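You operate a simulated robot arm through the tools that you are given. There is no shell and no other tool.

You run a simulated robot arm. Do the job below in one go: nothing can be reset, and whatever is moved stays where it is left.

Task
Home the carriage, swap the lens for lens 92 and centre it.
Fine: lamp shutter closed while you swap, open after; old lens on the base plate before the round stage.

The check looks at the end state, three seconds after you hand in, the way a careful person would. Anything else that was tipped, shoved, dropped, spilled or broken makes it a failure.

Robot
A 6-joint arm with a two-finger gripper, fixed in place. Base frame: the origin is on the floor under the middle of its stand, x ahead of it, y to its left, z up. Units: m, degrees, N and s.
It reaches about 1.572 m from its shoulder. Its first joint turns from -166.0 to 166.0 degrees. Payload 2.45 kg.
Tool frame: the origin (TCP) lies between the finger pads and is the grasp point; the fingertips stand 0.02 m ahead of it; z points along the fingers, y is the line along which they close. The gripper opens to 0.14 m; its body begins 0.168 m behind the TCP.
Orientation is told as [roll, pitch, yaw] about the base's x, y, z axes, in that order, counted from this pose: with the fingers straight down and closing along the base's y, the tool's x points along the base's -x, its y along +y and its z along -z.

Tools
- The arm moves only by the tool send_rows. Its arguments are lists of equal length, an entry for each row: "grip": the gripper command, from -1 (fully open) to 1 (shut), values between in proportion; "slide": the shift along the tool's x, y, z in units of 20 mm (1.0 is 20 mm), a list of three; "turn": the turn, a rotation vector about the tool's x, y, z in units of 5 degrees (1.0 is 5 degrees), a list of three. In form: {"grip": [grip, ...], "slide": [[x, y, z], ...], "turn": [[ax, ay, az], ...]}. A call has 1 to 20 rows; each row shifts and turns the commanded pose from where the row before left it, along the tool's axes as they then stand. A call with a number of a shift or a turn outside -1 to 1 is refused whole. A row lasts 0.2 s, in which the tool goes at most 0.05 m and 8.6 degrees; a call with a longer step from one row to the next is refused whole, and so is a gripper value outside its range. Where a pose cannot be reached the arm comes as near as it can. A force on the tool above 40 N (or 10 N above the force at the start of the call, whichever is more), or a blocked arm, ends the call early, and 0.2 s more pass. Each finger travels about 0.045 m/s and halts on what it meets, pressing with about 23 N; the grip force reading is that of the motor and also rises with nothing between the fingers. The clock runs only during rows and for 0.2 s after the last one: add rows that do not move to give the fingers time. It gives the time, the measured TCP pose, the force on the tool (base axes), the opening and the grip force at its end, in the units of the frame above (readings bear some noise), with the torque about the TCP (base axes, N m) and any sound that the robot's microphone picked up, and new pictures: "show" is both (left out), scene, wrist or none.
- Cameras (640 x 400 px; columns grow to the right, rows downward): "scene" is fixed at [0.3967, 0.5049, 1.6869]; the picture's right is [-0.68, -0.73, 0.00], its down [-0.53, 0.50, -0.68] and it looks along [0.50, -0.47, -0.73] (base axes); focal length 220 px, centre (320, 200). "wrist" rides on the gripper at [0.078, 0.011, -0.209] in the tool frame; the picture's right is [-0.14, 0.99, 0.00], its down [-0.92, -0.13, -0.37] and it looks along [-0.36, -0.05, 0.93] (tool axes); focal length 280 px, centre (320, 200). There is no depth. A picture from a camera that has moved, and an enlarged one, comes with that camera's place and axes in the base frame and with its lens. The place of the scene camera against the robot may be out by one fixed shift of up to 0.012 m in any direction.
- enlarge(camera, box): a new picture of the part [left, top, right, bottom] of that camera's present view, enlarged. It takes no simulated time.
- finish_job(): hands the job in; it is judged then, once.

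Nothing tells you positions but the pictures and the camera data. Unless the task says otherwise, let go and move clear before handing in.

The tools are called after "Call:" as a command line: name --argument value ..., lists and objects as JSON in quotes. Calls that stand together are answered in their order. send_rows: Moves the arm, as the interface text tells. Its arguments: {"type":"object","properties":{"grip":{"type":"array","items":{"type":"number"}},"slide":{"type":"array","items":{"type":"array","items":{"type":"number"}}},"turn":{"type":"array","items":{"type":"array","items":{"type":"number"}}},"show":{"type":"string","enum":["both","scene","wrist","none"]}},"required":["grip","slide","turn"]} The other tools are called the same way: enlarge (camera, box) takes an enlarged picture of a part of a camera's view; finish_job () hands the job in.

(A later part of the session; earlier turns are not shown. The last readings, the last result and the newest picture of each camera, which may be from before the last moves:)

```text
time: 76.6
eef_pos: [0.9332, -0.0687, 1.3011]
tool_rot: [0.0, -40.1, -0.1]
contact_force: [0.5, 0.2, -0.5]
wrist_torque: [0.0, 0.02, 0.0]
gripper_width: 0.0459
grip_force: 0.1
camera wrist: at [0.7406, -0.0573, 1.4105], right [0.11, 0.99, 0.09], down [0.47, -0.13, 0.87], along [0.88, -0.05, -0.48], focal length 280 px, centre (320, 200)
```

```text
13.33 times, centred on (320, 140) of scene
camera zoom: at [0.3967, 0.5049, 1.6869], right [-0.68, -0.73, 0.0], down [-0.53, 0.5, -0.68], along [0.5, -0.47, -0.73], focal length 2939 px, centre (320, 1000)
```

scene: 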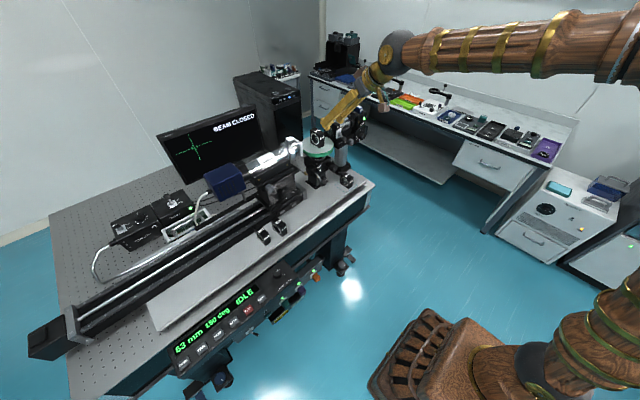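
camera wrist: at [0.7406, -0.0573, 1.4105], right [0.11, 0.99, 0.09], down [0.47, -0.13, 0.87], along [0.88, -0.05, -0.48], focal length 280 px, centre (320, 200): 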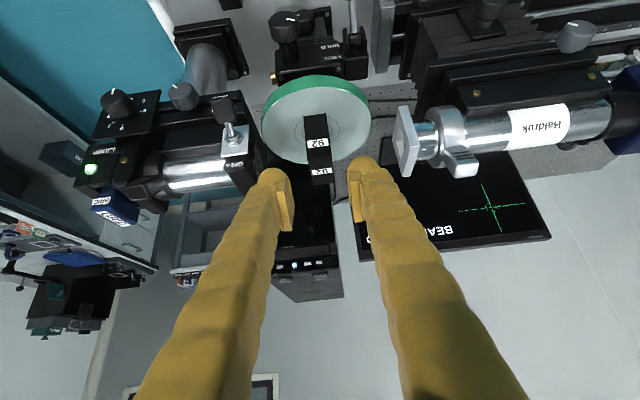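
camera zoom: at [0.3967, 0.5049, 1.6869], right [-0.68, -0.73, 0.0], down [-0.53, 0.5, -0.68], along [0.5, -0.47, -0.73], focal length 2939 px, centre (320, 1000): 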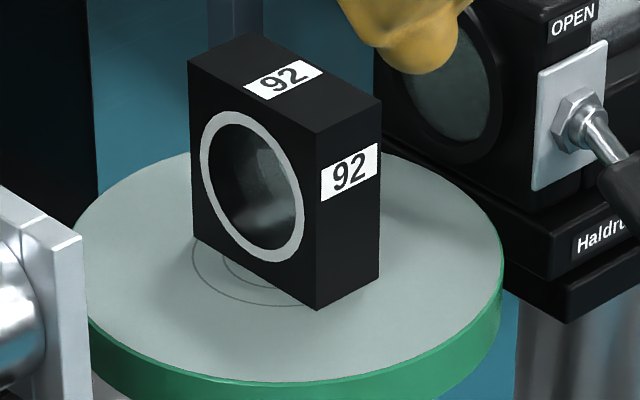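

Lens 92 stands centred on the rings. Next I reopen the shutter by pushing the paddle up from below with horizontal, closed fingers; first I back away and lower in front of the lamp.

Call:
send_rows --grip '[0.343, 0.343, 0.343, 0.343, 1, 1, 1, 1, 1, 1, 1, 1, 1]' --slide '[[0.954, -0.3875, -0.096], [0.954, -0.3875, -0.096], [0.954, -0.3875, -0.096], [0.954, -0.3875, -0.096], [0.954, -0.3875, -0.096], [0.954, -0.3875, -0.096], [0.954, -0.3875, -0.096], [0.954, -0.3875, -0.096], [0.954, -0.3875, -0.096], [0.954, -0.3875, -0.096], [0.954, -0.3875, -0.096], [0.954, -0.3875, -0.096], [0, 0, 0]]' --turn '[[0, 0, 0], [0, 0, 0], [0, 0, 0], [0, 0, 0], [0, 0, 0], [0, 0, 0], [0, 0, 0], [0, 0, 0], [0, 0, 0], [0, 0, 0], [0, 0, 0], [0, 0, 0], [0, 0, 0]]'

Call:
enlarge --camera "wrist" --box '[220, 100, 420, 260]'

Call:
enlarge --camera "scene" --box '[320, 110, 370, 150]'

```text
time: 79.4
eef_pos: [0.7434, -0.1604, 1.1714]
tool_rot: [0.0, -40.0, 0.0]
contact_force: [0.8, 0.3, 0.1]
wrist_torque: [0.01, -0.01, -0.02]
gripper_width: 0.0
grip_force: 22.9
camera wrist: at [0.5508, -0.1499, 1.2811], right [0.11, 0.99, 0.09], down [0.47, -0.13, 0.87], along [0.88, -0.05, -0.48], focal length 280 px, centre (320, 200)
```

scene: 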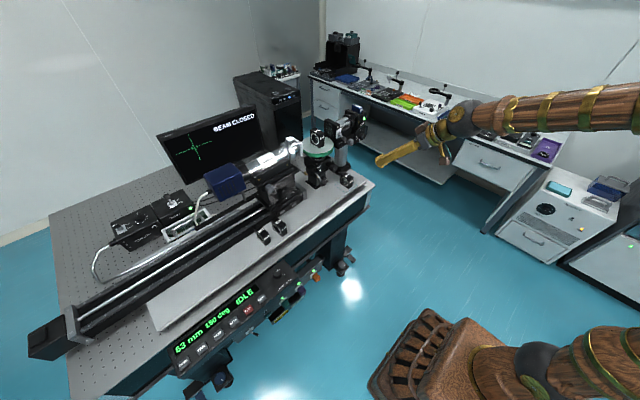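
wrist: 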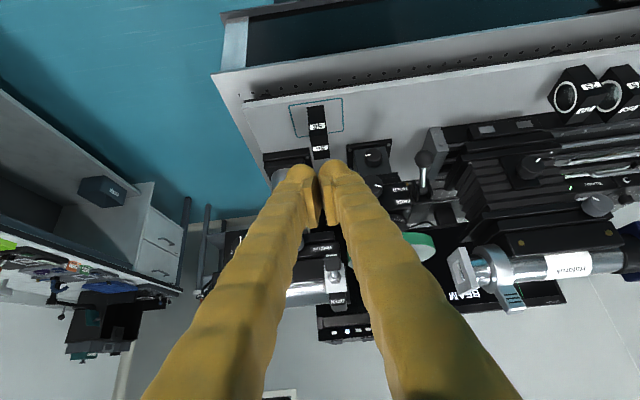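

```text
2.50 times, centred on (320, 180) of wrist
camera zoom: at [0.5508, -0.1499, 1.2811], right [0.11, 0.99, 0.09], down [0.47, -0.13, 0.87], along [0.88, -0.05, -0.48], focal length 701 px, centre (320, 250)
```

zoom: 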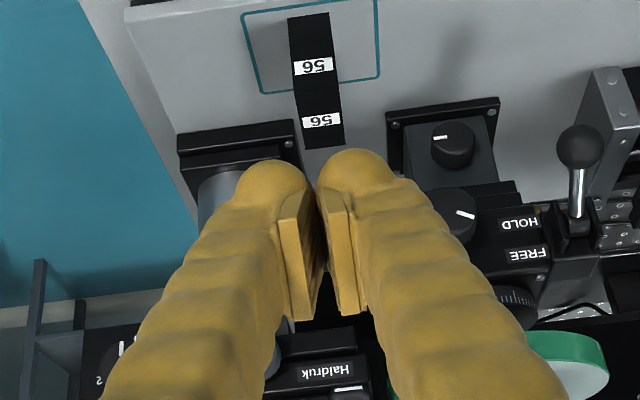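

```text
10.00 times, centred on (345, 130) of scene
camera zoom: at [0.3967, 0.5049, 1.6869], right [-0.68, -0.73, 0.0], down [-0.53, 0.5, -0.68], along [0.5, -0.47, -0.73], focal length 2204 px, centre (70, 900)
```

zoom: 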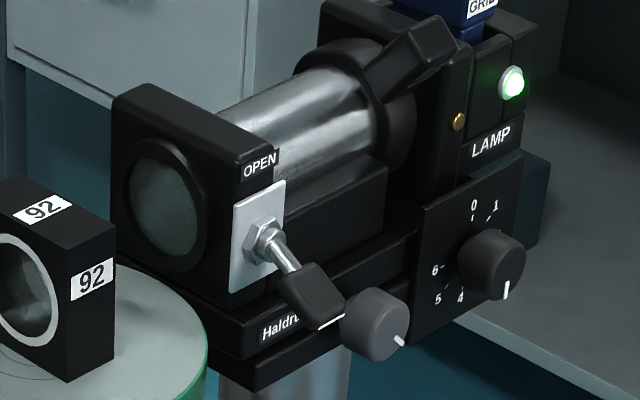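

The paddle tip is now at about (0.9455, -0.165, 1.157), pivot at z≈1.1775. Rotating the hand so the fingers point horizontally forward.

Call:
send_rows --grip '[1, 1, 1, 1, 1, 1, 1, 1, 1, 1, 1]' --slide '[[0, 0, 0], [0, 0, 0], [0, 0, 0], [0, 0, 0], [0, 0, 0], [0, 0, 0], [0, 0, 0], [0, 0, 0], [0, 0, 0], [0, 0, 0], [0, 0, 0]]' --turn '[[0, -1, 0], [0, -1, 0], [0, -1, 0], [0, -1, 0], [0, -1, 0], [0, -1, 0], [0, -1, 0], [0, -1, 0], [0, -1, 0], [0, -1, 0], [0, 0, 0]]'

```text
time: 81.8
eef_pos: [0.7446, -0.1611, 1.1712]
tool_rot: [174.6, -89.8, -174.6]
contact_force: [-0.1, -0.5, 0.0]
wrist_torque: [-0.02, -0.01, 0.0]
gripper_width: 0.0001
grip_force: 22.8
camera wrist: at [0.536, -0.1502, 1.0924], right [0.0, 0.99, 0.14], down [-0.37, -0.13, 0.92], along [0.93, -0.05, 0.37], focal length 280 px, centre (320, 200)
```

scene: 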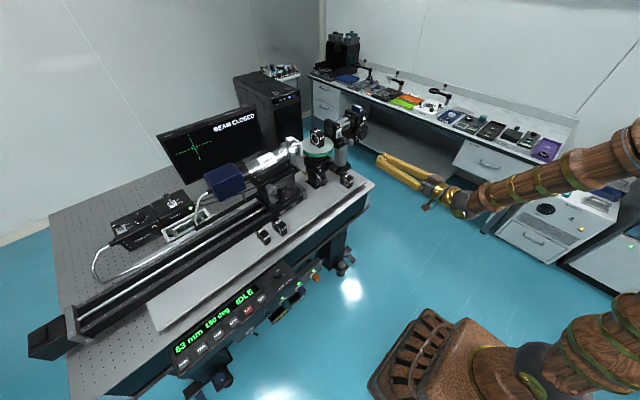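
wrist: 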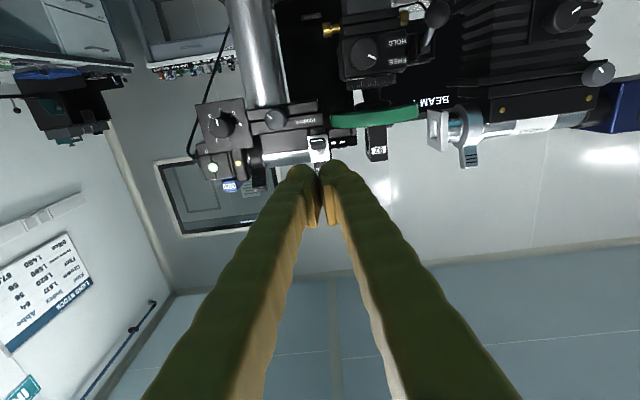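

Fingers are horizontal. Moving forward and down to just in front of and below the paddle.

Call:
send_rows --grip '[1, 1, 1, 1, 1, 1, 1, 1, 1, 1, 1]' --slide '[[0.5, -0.01, 0.6], [0.5, -0.01, 0.6], [0.5, -0.01, 0.8], [0.5, -0.01, 0.9], [0.5, -0.01, 0.9], [0.3, 0, 0.9], [0.2, 0, 0.9], [0, 0, 0.9], [0, 0, 0.9], [0, 0, 0.9], [0, 0, 0]]' --turn '[[0, 0, 0], [0, 0, 0], [0, 0, 0], [0, 0, 0], [0, 0, 0], [0, 0, 0], [0, 0, 0], [0, 0, 0], [0, 0, 0], [0, 0, 0], [0, 0, 0]]'

Call:
enlarge --camera "wrist" --box '[220, 100, 420, 240]'

Call:
enlarge --camera "scene" --box '[320, 105, 390, 160]'

```text
time: 84.2
eef_pos: [0.911, -0.1618, 1.1106]
tool_rot: [165.4, -90.0, -165.4]
contact_force: [0.3, -1.0, -0.6]
wrist_torque: [0.02, -0.03, 0.01]
gripper_width: 0.0
grip_force: 23.0
camera wrist: at [0.7024, -0.1514, 1.0323], right [0.0, 0.99, 0.14], down [-0.37, -0.13, 0.92], along [0.93, -0.05, 0.37], focal length 280 px, centre (320, 200)
```

scene: 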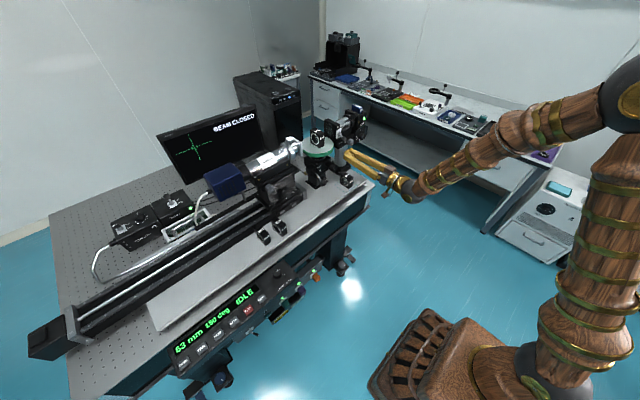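
wrist: 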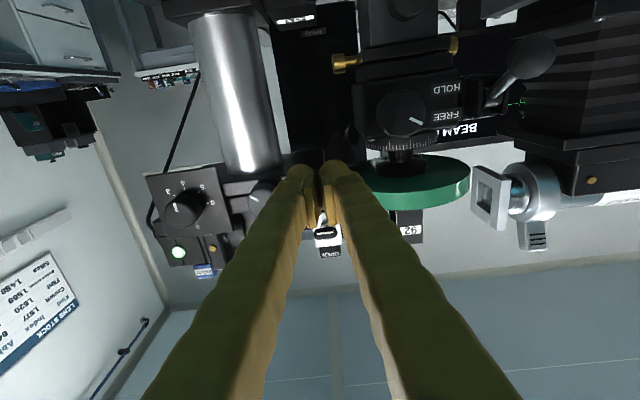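

```text
2.86 times, centred on (320, 170) of wrist
camera zoom: at [0.7024, -0.1514, 1.0323], right [0.0, 0.99, 0.14], down [-0.37, -0.13, 0.92], along [0.93, -0.05, 0.37], focal length 801 px, centre (320, 286)
```

zoom: 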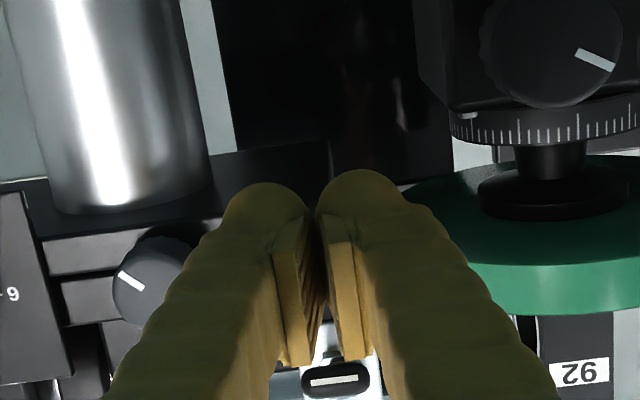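

```text
7.27 times, centred on (355, 132) of scene
camera zoom: at [0.3967, 0.5049, 1.6869], right [-0.68, -0.73, 0.0], down [-0.53, 0.5, -0.68], along [0.5, -0.47, -0.73], focal length 1603 px, centre (66, 691)
```

zoom: 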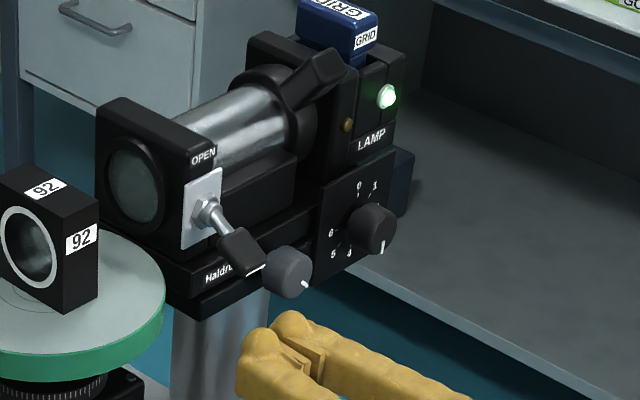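

Fingers are below and in front of the paddle with clearance to the knob and disc. Moving under the paddle and raising gently.

Call:
send_rows --grip '[1, 1, 1, 1, 1, 1, 1, 1, 1, 1, 1, 1]' --slide '[[0, 0.07, 0.6], [0, 0, 0.6], [0, 0, 0.4], [-0.2, 0, 0], [-0.2, 0, 0], [-0.2, 0, 0], [-0.2, 0, 0], [-0.2, 0, 0], [-0.2, 0, 0], [-0.2, 0, 0], [-0.2, 0, 0], [-0.2, 0, 0]]' --turn '[[0, 0, 0], [0, 0, 0], [0, 0, 0], [0, 0, 0], [0, 0, 0], [0, 0, 0], [0, 0, 0], [0, 0, 0], [0, 0, 0], [0, 0, 0], [0, 0, 0], [0, 0, 0]]'

Call:
enlarge --camera "scene" --box '[310, 105, 380, 160]'

Call:
enlarge --camera "scene" --box '[150, 100, 280, 190]'

```text
time: 86.8
eef_pos: [0.9422, -0.161, 1.1472]
tool_rot: [165.4, -89.9, -165.4]
contact_force: [0.4, 0.3, -1.2]
wrist_torque: [0.01, 0.03, 0.03]
gripper_width: 0.0001
grip_force: 23.0
camera wrist: at [0.7339, -0.1506, 1.0688], right [0.0, 0.99, 0.14], down [-0.37, -0.13, 0.92], along [0.93, -0.05, 0.37], focal length 280 px, centre (320, 200)
```

scene: 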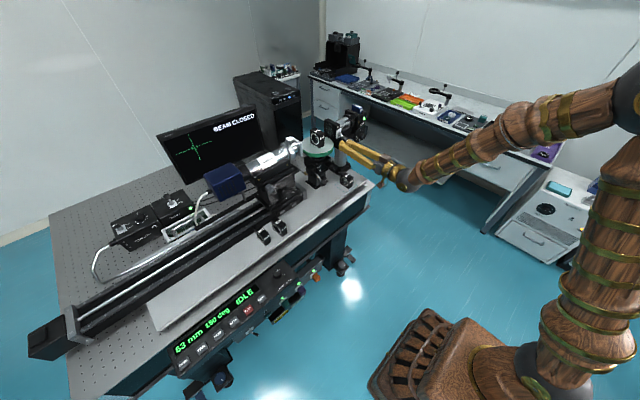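
wrist: 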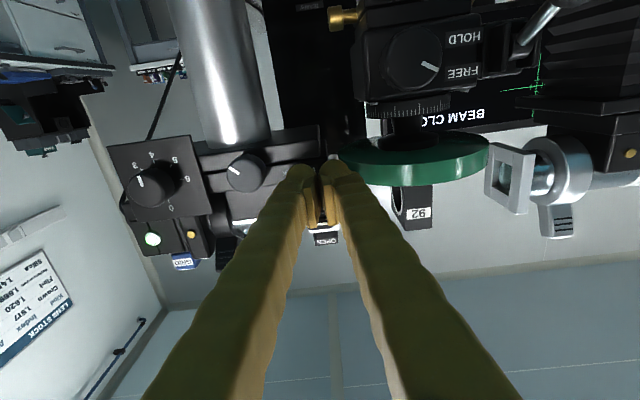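

```text
7.27 times, centred on (345, 132) of scene
camera zoom: at [0.3967, 0.5049, 1.6869], right [-0.68, -0.73, 0.0], down [-0.53, 0.5, -0.68], along [0.5, -0.47, -0.73], focal length 1603 px, centre (138, 691)
```

zoom: 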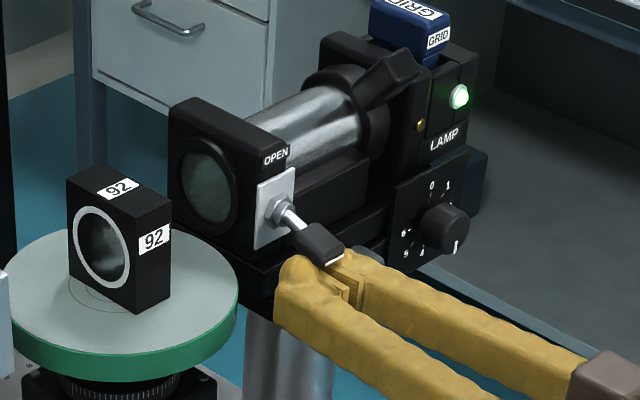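

```text
4.44 times, centred on (215, 145) of scene
camera zoom: at [0.3967, 0.5049, 1.6869], right [-0.68, -0.73, 0.0], down [-0.53, 0.5, -0.68], along [0.5, -0.47, -0.73], focal length 980 px, centre (787, 444)
```

zoom: 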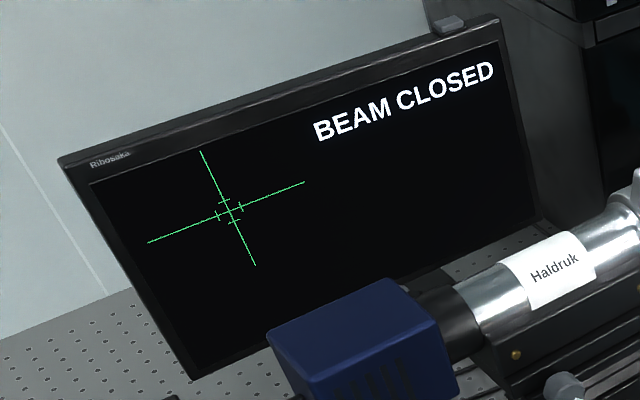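

Fingers are about to lift the paddle. Continuing upward.

Call:
send_rows --grip '[1, 1, 1, 1]' --slide '[[-0.2, 0, 0], [-0.2, 0, 0], [-0.2, 0, 0], [-0.15, 0, 0]]' --turn '[[0, 0, 0], [0, 0, 0], [0, 0, 0], [0, 0, 0]]' --show "none"

Call:
enlarge --camera "scene" --box '[310, 105, 380, 160]'

Call:
enlarge --camera "scene" --box '[150, 100, 280, 190]'

```text
time: 87.8
eef_pos: [0.9415, -0.1597, 1.1617]
tool_rot: [171.1, -89.9, -171.3]
contact_force: [-0.6, -0.5, 0.3]
wrist_torque: [0.03, 0.01, 0.02]
gripper_width: 0.0
grip_force: 22.9
```

```text
7.27 times, centred on (345, 132) of scene
camera zoom: at [0.3967, 0.5049, 1.6869], right [-0.68, -0.73, 0.0], down [-0.53, 0.5, -0.68], along [0.5, -0.47, -0.73], focal length 1603 px, centre (138, 691)
```

zoom: 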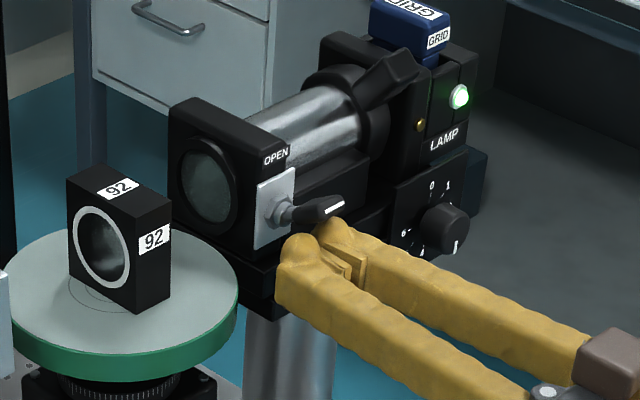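

```text
4.44 times, centred on (215, 145) of scene
camera zoom: at [0.3967, 0.5049, 1.6869], right [-0.68, -0.73, 0.0], down [-0.53, 0.5, -0.68], along [0.5, -0.47, -0.73], focal length 980 px, centre (787, 444)
```

zoom: 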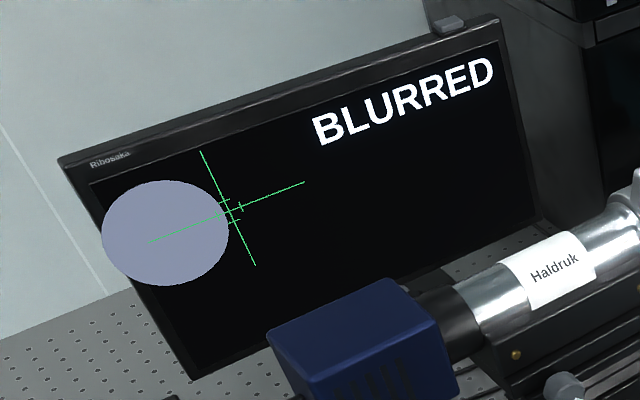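

The shutter is open again (spot visible), but the spot sits left of the crosshair just as before, so "centring" may need a stage adjustment. Let me back the fingers away and study the stage's knobs and labels.

Call:
send_rows --grip '[1, 1, 1, 1, 1, 1, 1, 1, 1, 1, 1, 1]' --slide '[[0.3, 0, -0.2], [0, 0, -1], [0, 0, -1], [0, 0, -1], [0, 0.5, -1], [0, 0.5, -1], [0, 0.5, -1], [0, 0.5, -1], [0, 0.5, -1], [0, 0.5, -1], [0, 0.5, -1], [0, 0, 0]]' --turn '[[0, 0, 0], [0, 0, 0], [0, 0, 0], [0, 0, 0], [0, 0, 0], [0, 0, 0], [0, 0, 0], [0, 0, 0], [0, 0, 0], [0, 0, 0], [0, 0, 0], [0, 0, 0]]'

Call:
enlarge --camera "scene" --box '[296, 145, 356, 195]'

Call:
enlarge --camera "scene" --box '[150, 100, 280, 190]'

Call:
enlarge --camera "scene" --box '[296, 120, 336, 155]'

```text
time: 90.4
eef_pos: [0.7435, -0.0948, 1.1615]
tool_rot: [67.8, -89.8, -67.2]
contact_force: [-0.6, -0.6, 0.6]
wrist_torque: [0.01, 0.01, -0.01]
gripper_width: 0.0
grip_force: 23.1
out of reach, approached as far as the arm can: row 11
camera wrist: at [0.5354, -0.0872, 1.0831], right [-0.01, 0.99, 0.14], down [-0.37, -0.13, 0.92], along [0.93, -0.04, 0.36], focal length 280 px, centre (320, 200)
```

scene: 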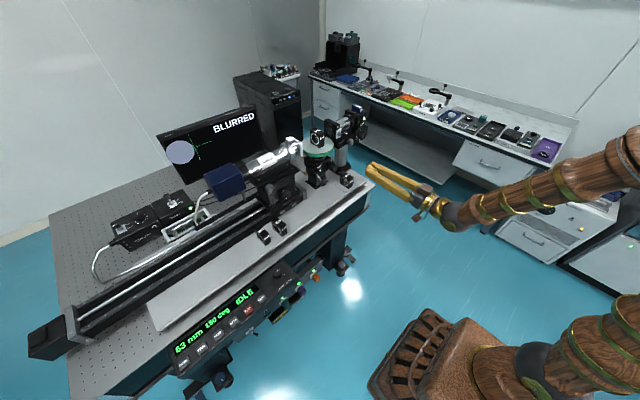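
wrist: 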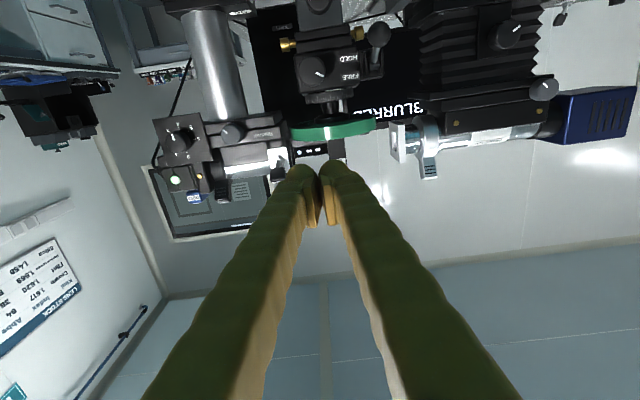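

```text
8.00 times, centred on (326, 170) of scene
camera zoom: at [0.3967, 0.5049, 1.6869], right [-0.68, -0.73, 0.0], down [-0.53, 0.5, -0.68], along [0.5, -0.47, -0.73], focal length 1764 px, centre (272, 440)
```

zoom: 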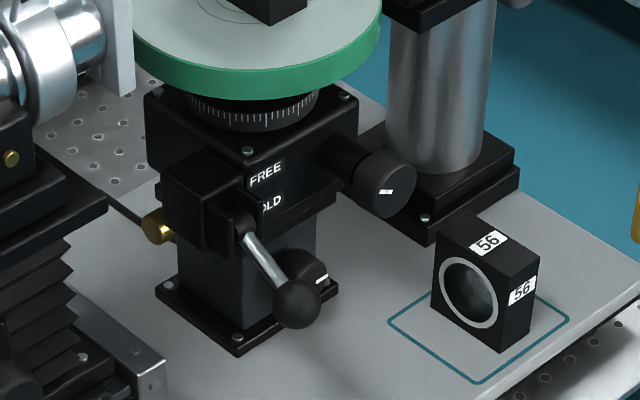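

```text
4.44 times, centred on (215, 145) of scene
camera zoom: at [0.3967, 0.5049, 1.6869], right [-0.68, -0.73, 0.0], down [-0.53, 0.5, -0.68], along [0.5, -0.47, -0.73], focal length 980 px, centre (787, 444)
```

zoom: 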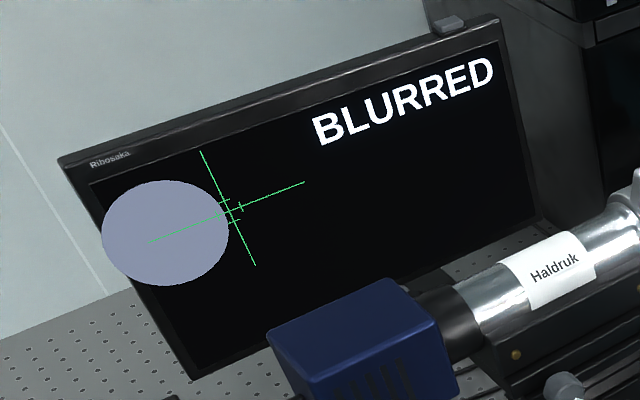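

```text
11.43 times, centred on (316, 138) of scene
camera zoom: at [0.3967, 0.5049, 1.6869], right [-0.68, -0.73, 0.0], down [-0.53, 0.5, -0.68], along [0.5, -0.47, -0.73], focal length 2519 px, centre (366, 914)
```

zoom: 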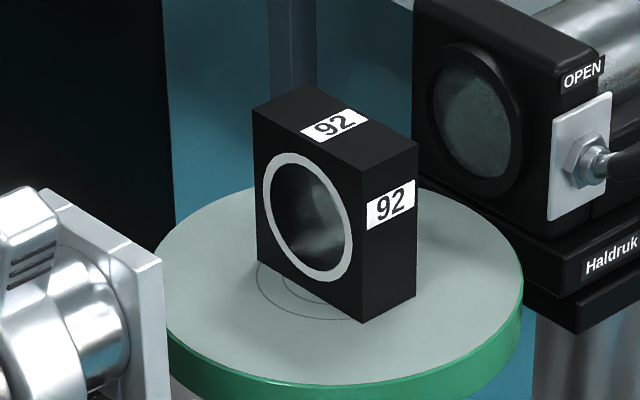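

Lens 56 is fine, the shutter is open, and the stage has a FREE/HOLD lever plus two knobs. I'm zooming in to read any markings there.

Call:
enlarge --camera "scene" --box '[310, 160, 352, 190]'

Call:
enlarge --camera "scene" --box '[312, 152, 340, 172]'

Call:
enlarge --camera "wrist" --box '[270, 0, 410, 140]'

Call:
enlarge --camera "wrist" --box '[280, 40, 350, 110]'

Call:
enlarge --camera "wrist" --box '[150, 80, 310, 200]'

```text
13.33 times, centred on (331, 175) of scene
camera zoom: at [0.3967, 0.5049, 1.6869], right [-0.68, -0.73, 0.0], down [-0.53, 0.5, -0.68], along [0.5, -0.47, -0.73], focal length 2939 px, centre (173, 533)
```

zoom: 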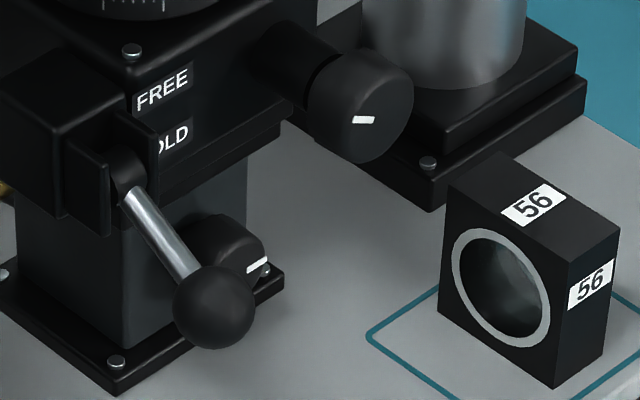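

```text
16.00 times, centred on (326, 162) of scene
camera zoom: at [0.3967, 0.5049, 1.6869], right [-0.68, -0.73, 0.0], down [-0.53, 0.5, -0.68], along [0.5, -0.47, -0.73], focal length 3527 px, centre (224, 808)
```

zoom: 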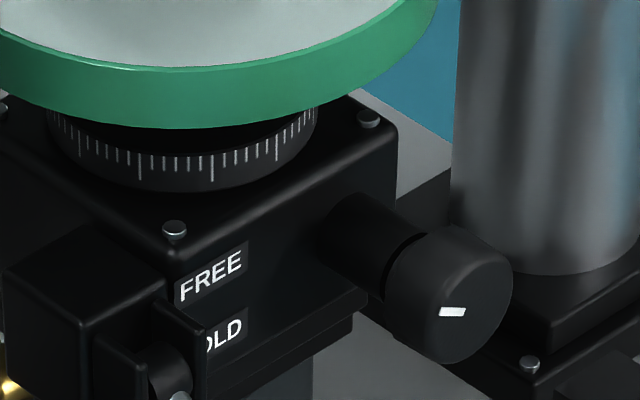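

```text
2.86 times, centred on (340, 70) of wrist
camera zoom: at [0.5354, -0.0872, 1.0831], right [-0.01, 0.99, 0.14], down [-0.37, -0.13, 0.92], along [0.93, -0.04, 0.36], focal length 801 px, centre (263, 571)
```

zoom: 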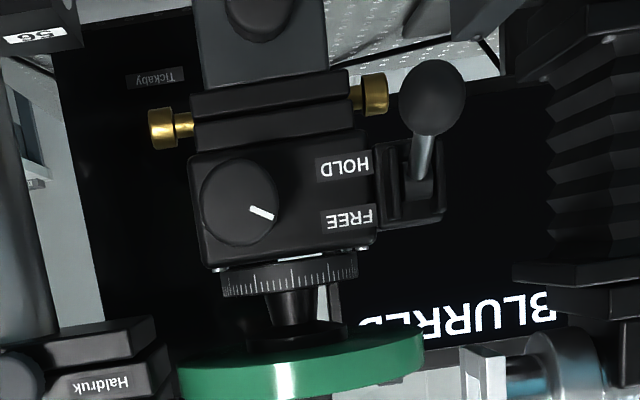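

```text
5.71 times, centred on (315, 75) of wrist
camera zoom: at [0.5354, -0.0872, 1.0831], right [-0.01, 0.99, 0.14], down [-0.37, -0.13, 0.92], along [0.93, -0.04, 0.36], focal length 1602 px, centre (349, 914)
```

zoom: 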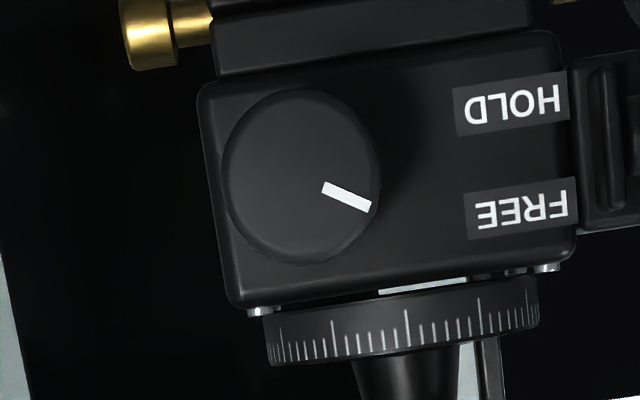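

```text
3.33 times, centred on (230, 140) of wrist
camera zoom: at [0.5354, -0.0872, 1.0831], right [-0.01, 0.99, 0.14], down [-0.37, -0.13, 0.92], along [0.93, -0.04, 0.36], focal length 935 px, centre (620, 400)
```

zoom: 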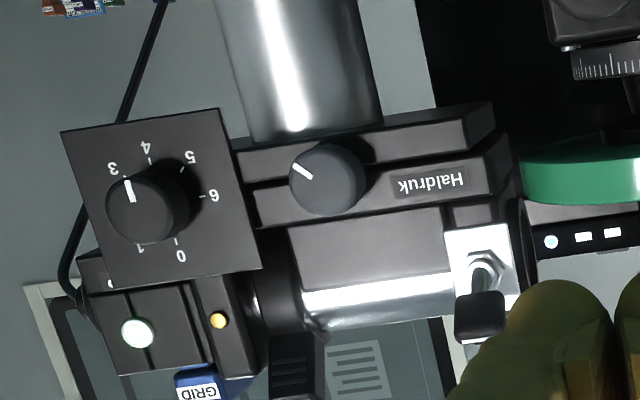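

The initial lens was also ring-centred while the spot was off, so the cross-slide knob (on the stage front, at about (0.938, -0.090, 1.056)) is what centres it, with the FREE/HOLD lever clamping it. I'll first free the lever (ball at about (0.9225, -0.004, 1.03)) by lifting it, tilting the hand to 70° first.

Call:
send_rows --grip '[1, 1, 1, 1, 1, 1, 1, 1, 1, 1]' --slide '[[0, 0, 0.5], [0, 0.5, 0.5], [0, 0.5, 0.5], [0, 0.5, 0.5], [0.7, 0.5, 0], [0.7, 0.6, 0], [0.7, 0.6, 0], [0.7, 0.6, 0], [0.7, 0.6, 0], [0, 0, 0]]' --turn '[[0, 1, 0], [0, 1, 0], [0, 1, 0], [0, 1, 0], [0, 0, 0], [0, 0, 0], [0, 0, 0], [0, 0, 0], [0, 0, 0], [0, 0, 0]]'

Call:
enlarge --camera "wrist" --box '[220, 80, 420, 220]'

```text
time: 92.6
eef_pos: [0.7549, -0.0694, 1.0934]
tool_rot: [0.7, -70.0, 0.0]
contact_force: [0.0, -0.4, -0.2]
wrist_torque: [-0.01, 0.0, -0.01]
gripper_width: 0.0
grip_force: 23.1
out of reach, approached as far as the arm can: row 6, 7, 8, 9
camera wrist: at [0.532, -0.0613, 1.0921], right [0.04, 0.99, 0.13], down [-0.03, -0.13, 0.99], along [1.0, -0.04, 0.02], focal length 280 px, centre (320, 200)
```

scene: 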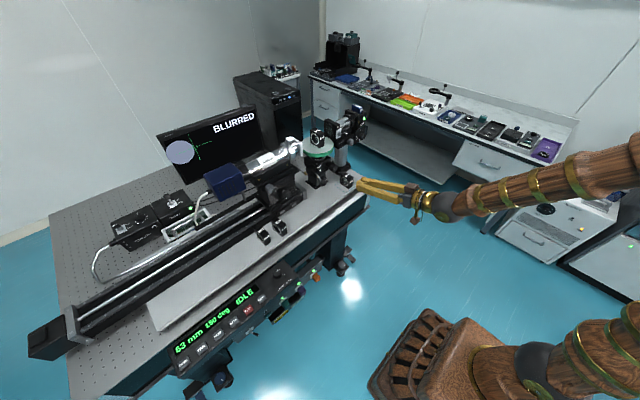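
wrist: 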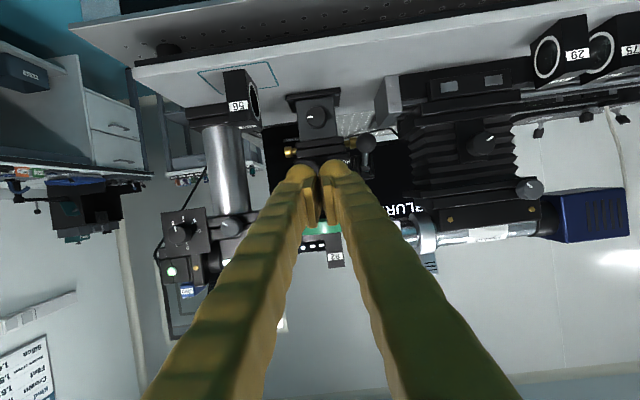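

```text
2.86 times, centred on (320, 150) of wrist
camera zoom: at [0.532, -0.0613, 1.0921], right [0.04, 0.99, 0.13], down [-0.03, -0.13, 0.99], along [1.0, -0.04, 0.02], focal length 801 px, centre (320, 343)
```

zoom: 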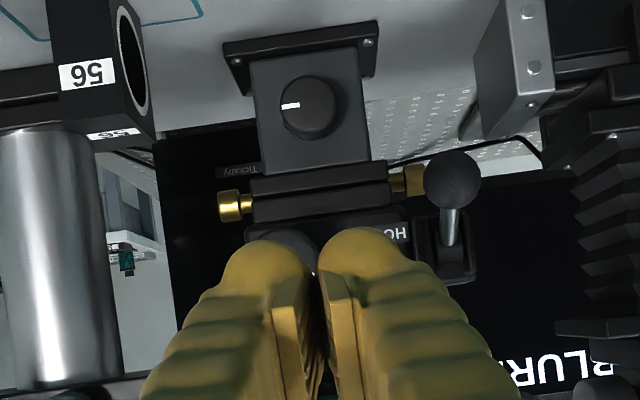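

Reach was limited that close to the base; moving forward toward the lever should resolve it. I continue forward and down slowly, then check.

Call:
send_rows --grip '[1, 1, 1, 1, 1, 1, 1]' --slide '[[0, 0, 0.8], [0, 0, 0.8], [0.1, 0, 0.8], [0.2, 0, 0.8], [0.2, 0, 0.8], [0.2, 0, 0.5], [0, 0, 0]]' --turn '[[0, 0, 0], [0, 0, 0], [0, 0, 0], [0, 0, 0], [0, 0, 0], [0, 0, 0], [0, 0, 0]]'

Call:
enlarge --camera "wrist" --box '[220, 80, 420, 220]'

Call:
enlarge --camera "scene" --box '[300, 145, 380, 205]'

```text
time: 94.2
eef_pos: [0.8314, -0.0884, 1.0578]
tool_rot: [0.7, -70.0, -0.1]
contact_force: [0.1, -0.9, 0.5]
wrist_torque: [-0.01, -0.04, -0.05]
gripper_width: 0.0002
grip_force: 22.9
out of reach, approached as far as the arm can: row 2, 4, 5, 6
camera wrist: at [0.6086, -0.0803, 1.0554], right [0.04, 0.99, 0.13], down [-0.03, -0.13, 0.99], along [1.0, -0.04, 0.02], focal length 280 px, centre (320, 200)
```

scene: 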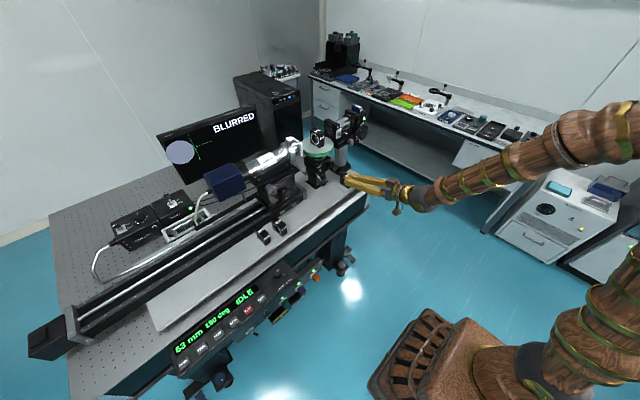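
wrist: 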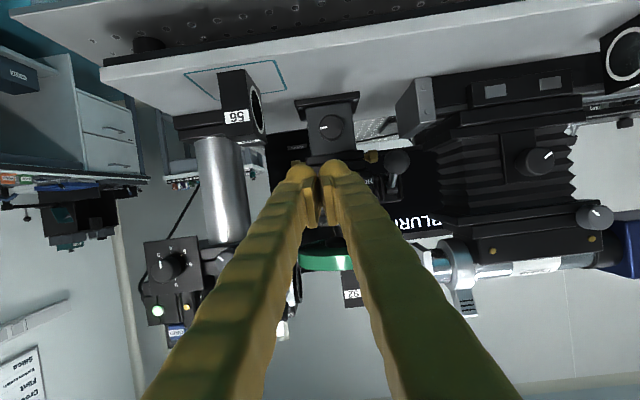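

```text
2.86 times, centred on (320, 150) of wrist
camera zoom: at [0.6086, -0.0803, 1.0554], right [0.04, 0.99, 0.13], down [-0.03, -0.13, 0.99], along [1.0, -0.04, 0.02], focal length 801 px, centre (320, 343)
```

zoom: 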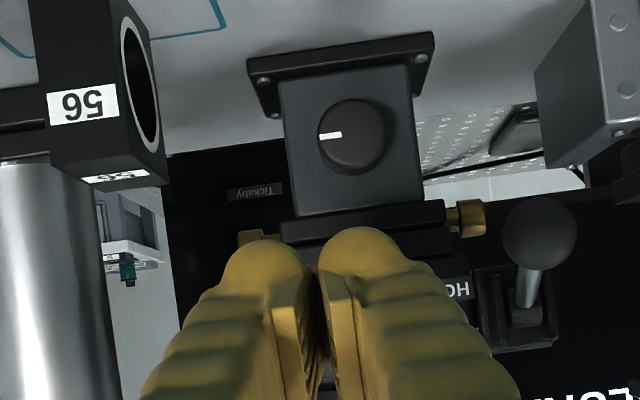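

```text
6.67 times, centred on (340, 175) of scene
camera zoom: at [0.3967, 0.5049, 1.6869], right [-0.68, -0.73, 0.0], down [-0.53, 0.5, -0.68], along [0.5, -0.47, -0.73], focal length 1470 px, centre (187, 367)
```

zoom: 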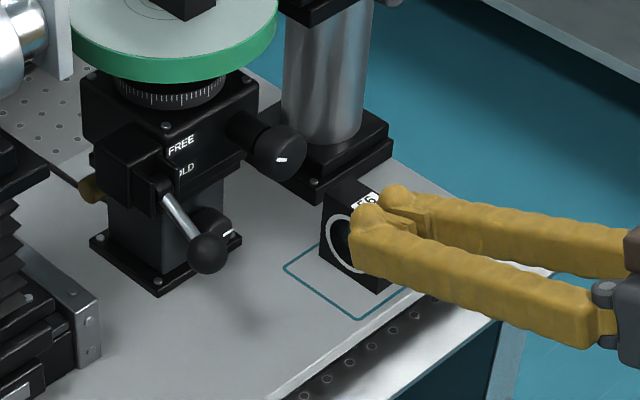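

The arm seems stuck near a wrist singularity when heading toward y≈0. I'll yaw the hand about 12° to break it, staying well clear of everything.

Call:
send_rows --grip '[1, 1, 1, 1, 1]' --slide '[[0, 0, -0.3], [0, 0, -0.3], [0, 0, -0.2], [0, 0, 0], [0, 0, 0]]' --turn '[[-0.753, 0, -0.273], [-0.753, 0, -0.273], [-0.753, 0, -0.273], [0, 0, 0], [0, 0, 0]]'

```text
time: 95.4
eef_pos: [0.8158, -0.089, 1.0611]
tool_rot: [0.1, -70.1, 11.9]
contact_force: [0.7, 0.1, -0.5]
wrist_torque: [0.01, 0.02, 0.02]
gripper_width: 0.0
grip_force: 24.0
camera wrist: at [0.5966, -0.1257, 1.0599], right [-0.16, 0.98, 0.13], down [-0.01, -0.13, 0.99], along [0.99, 0.16, 0.03], focal length 280 px, centre (320, 200)
```

scene: 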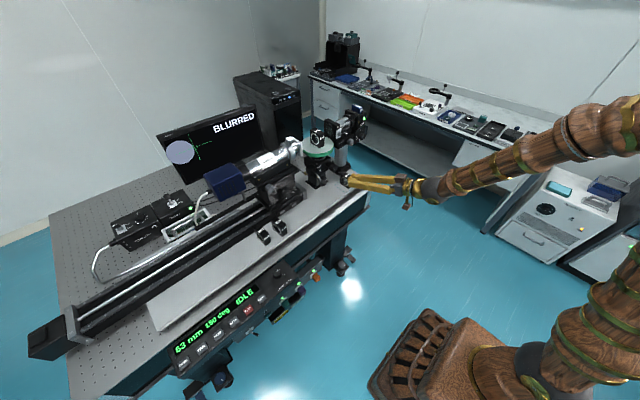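
wrist: 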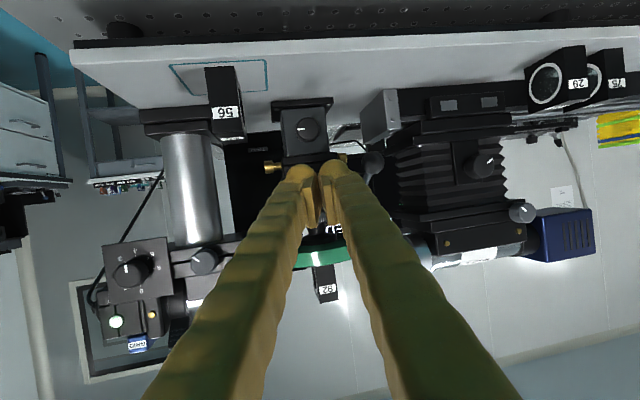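

The yaw fixed it. Now lowering to z≈0.99 and sliding over to y≈-0.004, just in front of and below the lever ball.

Call:
send_rows --grip '[1, 1, 1, 1, 1, 1, 1, 1, 1, 1]' --slide '[[0.8575, 0, 0.3125], [0.8575, 0, 0.3125], [0.8575, 0, 0.3125], [0.8575, 0, 0.3125], [-0.241, 0.721, 0.661], [-0.241, 0.721, 0.661], [-0.241, 0.721, 0.661], [-0.241, 0.721, 0.661], [-0.241, 0.721, 0.661], [0, 0, 0]]' --turn '[[0, 0, 0], [0, 0, 0], [0, 0, 0], [0, 0, 0], [0, 0, 0], [0, 0, 0], [0, 0, 0], [0, 0, 0], [0, 0, 0], [0, 0, 0]]'

Call:
enlarge --camera "wrist" --box '[220, 100, 420, 240]'

Call:
enlarge --camera "scene" --box '[290, 145, 370, 205]'

```text
time: 97.6
eef_pos: [0.8694, -0.0044, 0.9898]
tool_rot: [0.0, -70.1, 11.9]
contact_force: [0.5, 0.6, -0.8]
wrist_torque: [0.04, 0.0, 0.0]
gripper_width: 0.0001
grip_force: 23.4
camera wrist: at [0.6504, -0.041, 0.987], right [-0.16, 0.98, 0.13], down [-0.01, -0.13, 0.99], along [0.99, 0.16, 0.03], focal length 280 px, centre (320, 200)
```

scene: 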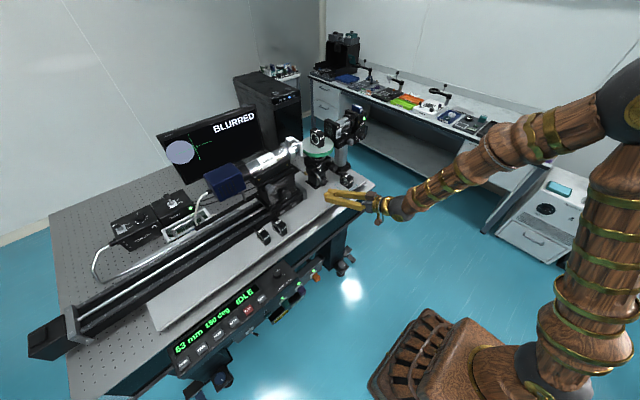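
wrist: 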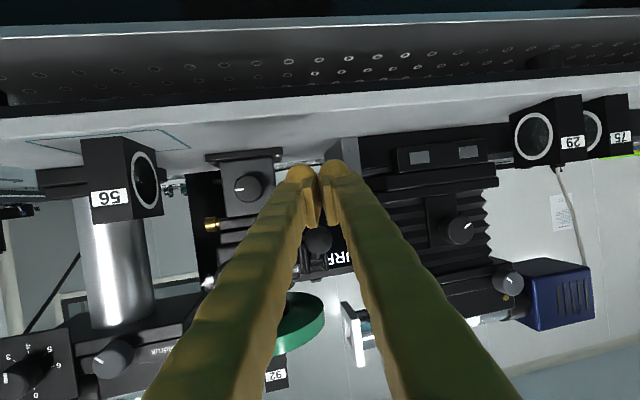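

```text
2.86 times, centred on (320, 170) of wrist
camera zoom: at [0.6504, -0.041, 0.987], right [-0.16, 0.98, 0.13], down [-0.01, -0.13, 0.99], along [0.99, 0.16, 0.03], focal length 801 px, centre (320, 286)
```

zoom: 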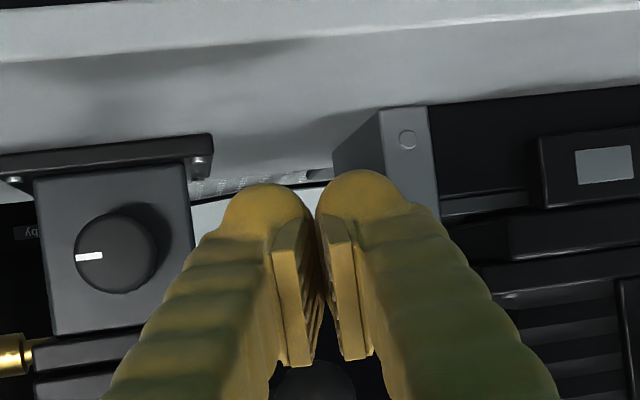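

```text
6.67 times, centred on (330, 175) of scene
camera zoom: at [0.3967, 0.5049, 1.6869], right [-0.68, -0.73, 0.0], down [-0.53, 0.5, -0.68], along [0.5, -0.47, -0.73], focal length 1470 px, centre (253, 367)
```

zoom: 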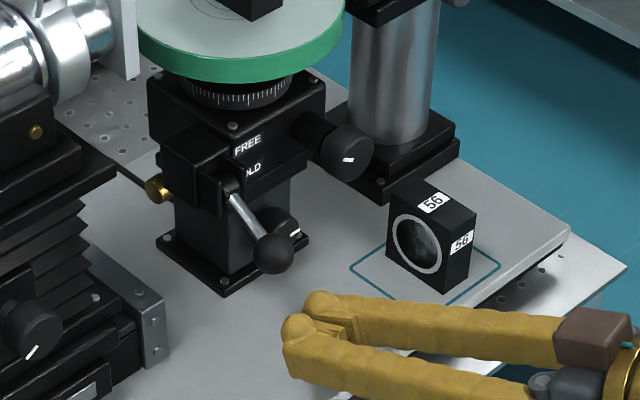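

The ball is directly ahead and above the fingertips. Sliding under it and raising in small steps.

Call:
send_rows --grip '[1, 1, 1, 1, 1, 1, 1, 1, 1, 1]' --slide '[[0.235, 0, 0.085], [-0.335, -0.206, 0.92], [-0.335, -0.206, 0.92], [-0.188, 0, -0.0684], [-0.188, 0, -0.0684], [-0.188, 0, -0.0684], [-0.188, 0, -0.0684], [-0.188, 0, -0.0684], [-0.188, 0, -0.0684], [0, 0, 0]]' --turn '[[0, 0, 0], [0, 0, 0], [0, 0, 0], [0, 0, 0], [0, 0, 0], [0, 0, 0], [0, 0, 0], [0, 0, 0], [0, 0, 0], [0, 0, 0]]' --show "none"

Call:
enlarge --camera "scene" --box '[290, 145, 370, 205]'

Call:
enlarge --camera "wrist" --box '[220, 120, 420, 280]'

```text
time: 99.8
eef_pos: [0.9083, -0.0047, 1.0078]
tool_rot: [0.1, -69.9, 11.9]
contact_force: [-4.3, -1.4, -5.3]
wrist_torque: [0.05, -0.04, -0.01]
gripper_width: 0.0
grip_force: 22.9
```

```text
6.67 times, centred on (330, 175) of scene
camera zoom: at [0.3967, 0.5049, 1.6869], right [-0.68, -0.73, 0.0], down [-0.53, 0.5, -0.68], along [0.5, -0.47, -0.73], focal length 1470 px, centre (253, 367)
```

zoom: 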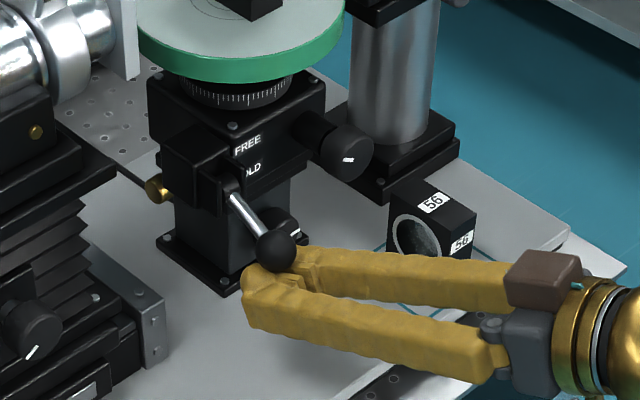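

```text
2.50 times, centred on (320, 200) of wrist
camera zoom: at [0.6896, -0.0408, 1.0057], right [-0.16, 0.98, 0.13], down [0.0, -0.13, 0.99], along [0.99, 0.16, 0.03], focal length 701 px, centre (320, 200)
```

zoom: 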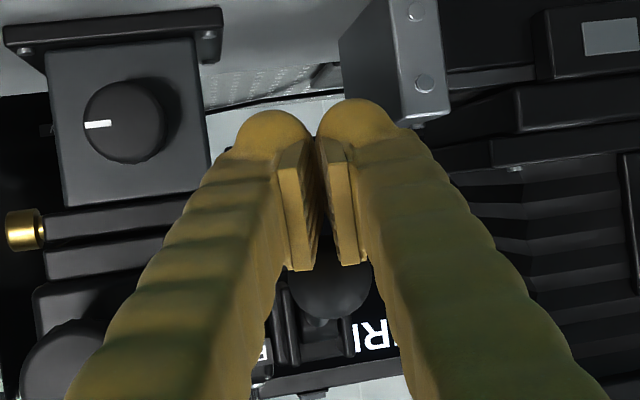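

In contact with the ball (about 7 N). Continuing to lift.

Call:
send_rows --grip '[1, 1, 1, 1, 1, 1]' --slide '[[-0.188, 0, -0.0684], [-0.188, 0, -0.0684], [-0.188, 0, -0.0684], [-0.188, 0, -0.0684], [-0.188, 0, -0.0684], [-0.188, 0, -0.0684]]' --turn '[[0, 0, 0], [0, 0, 0], [0, 0, 0], [0, 0, 0], [0, 0, 0], [0, 0, 0]]' --show "none"

Call:
enlarge --camera "scene" --box '[290, 145, 370, 205]'

```text
time: 101.2
eef_pos: [0.9099, -0.004, 1.0325]
tool_rot: [0.0, -70.0, 11.8]
contact_force: [-1.0, -0.5, -0.6]
wrist_torque: [-0.01, 0.01, 0.01]
gripper_width: 0.0
grip_force: 29.2
```

```text
6.67 times, centred on (330, 175) of scene
camera zoom: at [0.3967, 0.5049, 1.6869], right [-0.68, -0.73, 0.0], down [-0.53, 0.5, -0.68], along [0.5, -0.47, -0.73], focal length 1470 px, centre (253, 367)
```

zoom: 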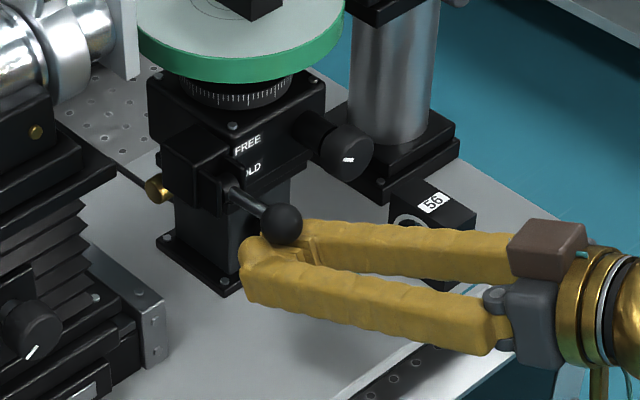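

The lever is rising. Continuing.

Call:
send_rows --grip '[1, 1, 1, 1, 1, 1, 1]' --slide '[[-0.188, 0, -0.0684], [-0.188, 0, -0.0684], [-0.188, 0, -0.0684], [-0.188, 0, -0.0684], [-0.188, 0, -0.0684], [-0.188, 0, -0.0684], [0, 0, 0]]' --turn '[[0, 0, 0], [0, 0, 0], [0, 0, 0], [0, 0, 0], [0, 0, 0], [0, 0, 0], [0, 0, 0]]' --show "none"

Call:
enlarge --camera "scene" --box '[290, 145, 370, 205]'

Call:
enlarge --camera "scene" --box '[150, 100, 280, 190]'

```text
time: 102.8
eef_pos: [0.9084, -0.0035, 1.0566]
tool_rot: [-0.1, -70.2, 11.9]
contact_force: [-0.5, 0.7, -0.5]
wrist_torque: [0.03, -0.01, 0.03]
gripper_width: 0.0003
grip_force: 29.3
```

```text
6.67 times, centred on (330, 175) of scene
camera zoom: at [0.3967, 0.5049, 1.6869], right [-0.68, -0.73, 0.0], down [-0.53, 0.5, -0.68], along [0.5, -0.47, -0.73], focal length 1470 px, centre (253, 367)
```

zoom: 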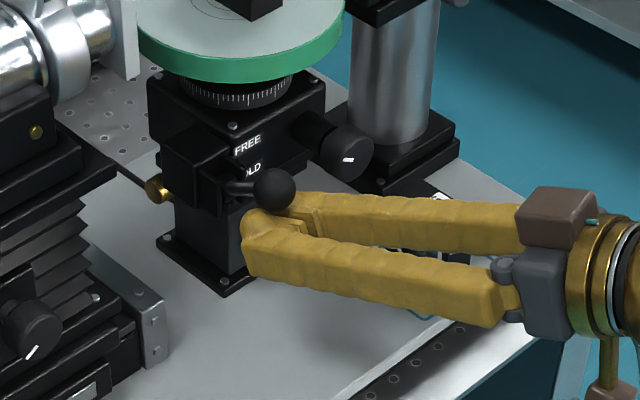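

```text
4.44 times, centred on (215, 145) of scene
camera zoom: at [0.3967, 0.5049, 1.6869], right [-0.68, -0.73, 0.0], down [-0.53, 0.5, -0.68], along [0.5, -0.47, -0.73], focal length 980 px, centre (787, 444)
```

zoom: 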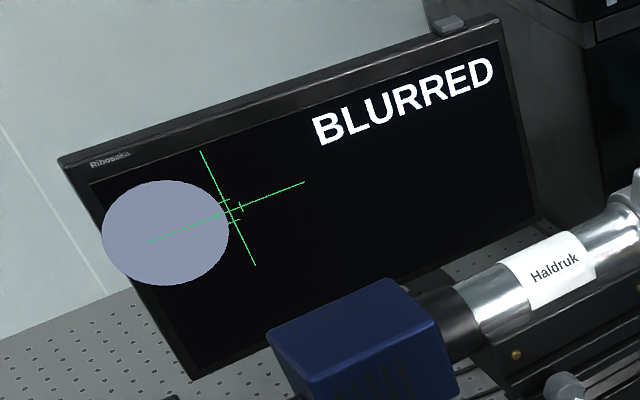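

The lever is now above horizontal. A bit more lift to reach the FREE stop.

Call:
send_rows --grip '[1, 1, 1, 1, 1]' --slide '[[-0.188, 0, -0.0684], [-0.188, 0, -0.0684], [-0.188, 0, -0.0684], [-0.094, 0, -0.0342], [0, 0, 0]]' --turn '[[0, 0, 0], [0, 0, 0], [0, 0, 0], [0, 0, 0], [0, 0, 0]]' --show "none"

Call:
enlarge --camera "scene" --box '[290, 145, 370, 205]'

Call:
enlarge --camera "wrist" --box '[220, 120, 420, 280]'

```text
time: 103.5
eef_pos: [0.907, -0.0061, 1.0585]
tool_rot: [0.1, -69.6, 11.7]
contact_force: [0.5, -3.2, -6.4]
wrist_torque: [0.06, 0.11, -0.01]
gripper_width: 0.0001
grip_force: 29.2
stopped in row 3: the force on the tool passed its limit at 46 N (the readings are from after the stop); the commanded pose is now the measured one
```

```text
6.67 times, centred on (330, 175) of scene
camera zoom: at [0.3967, 0.5049, 1.6869], right [-0.68, -0.73, 0.0], down [-0.53, 0.5, -0.68], along [0.5, -0.47, -0.73], focal length 1470 px, centre (253, 367)
```

zoom: 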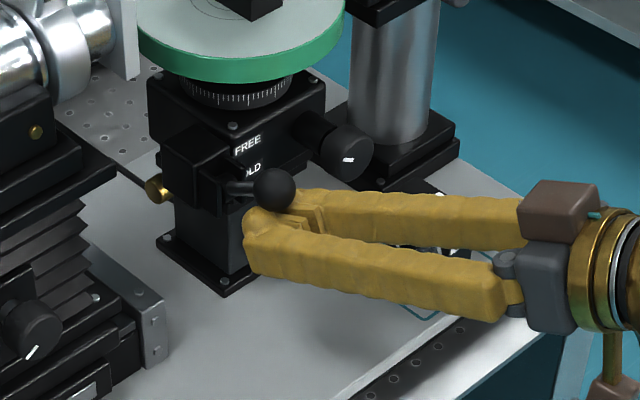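

```text
2.50 times, centred on (320, 200) of wrist
camera zoom: at [0.6879, -0.0411, 1.0588], right [-0.16, 0.98, 0.13], down [0.0, -0.13, 0.99], along [0.99, 0.16, 0.02], focal length 701 px, centre (320, 200)
```

zoom: 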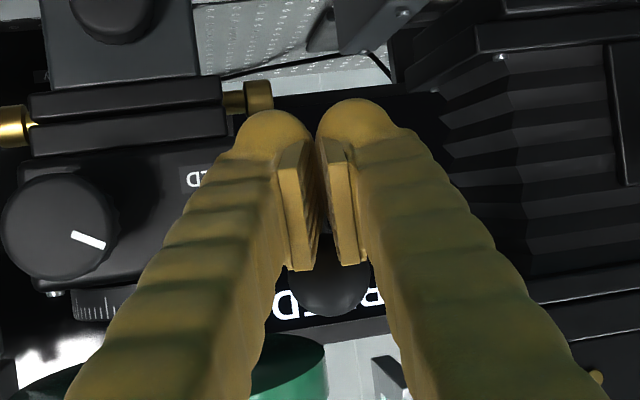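

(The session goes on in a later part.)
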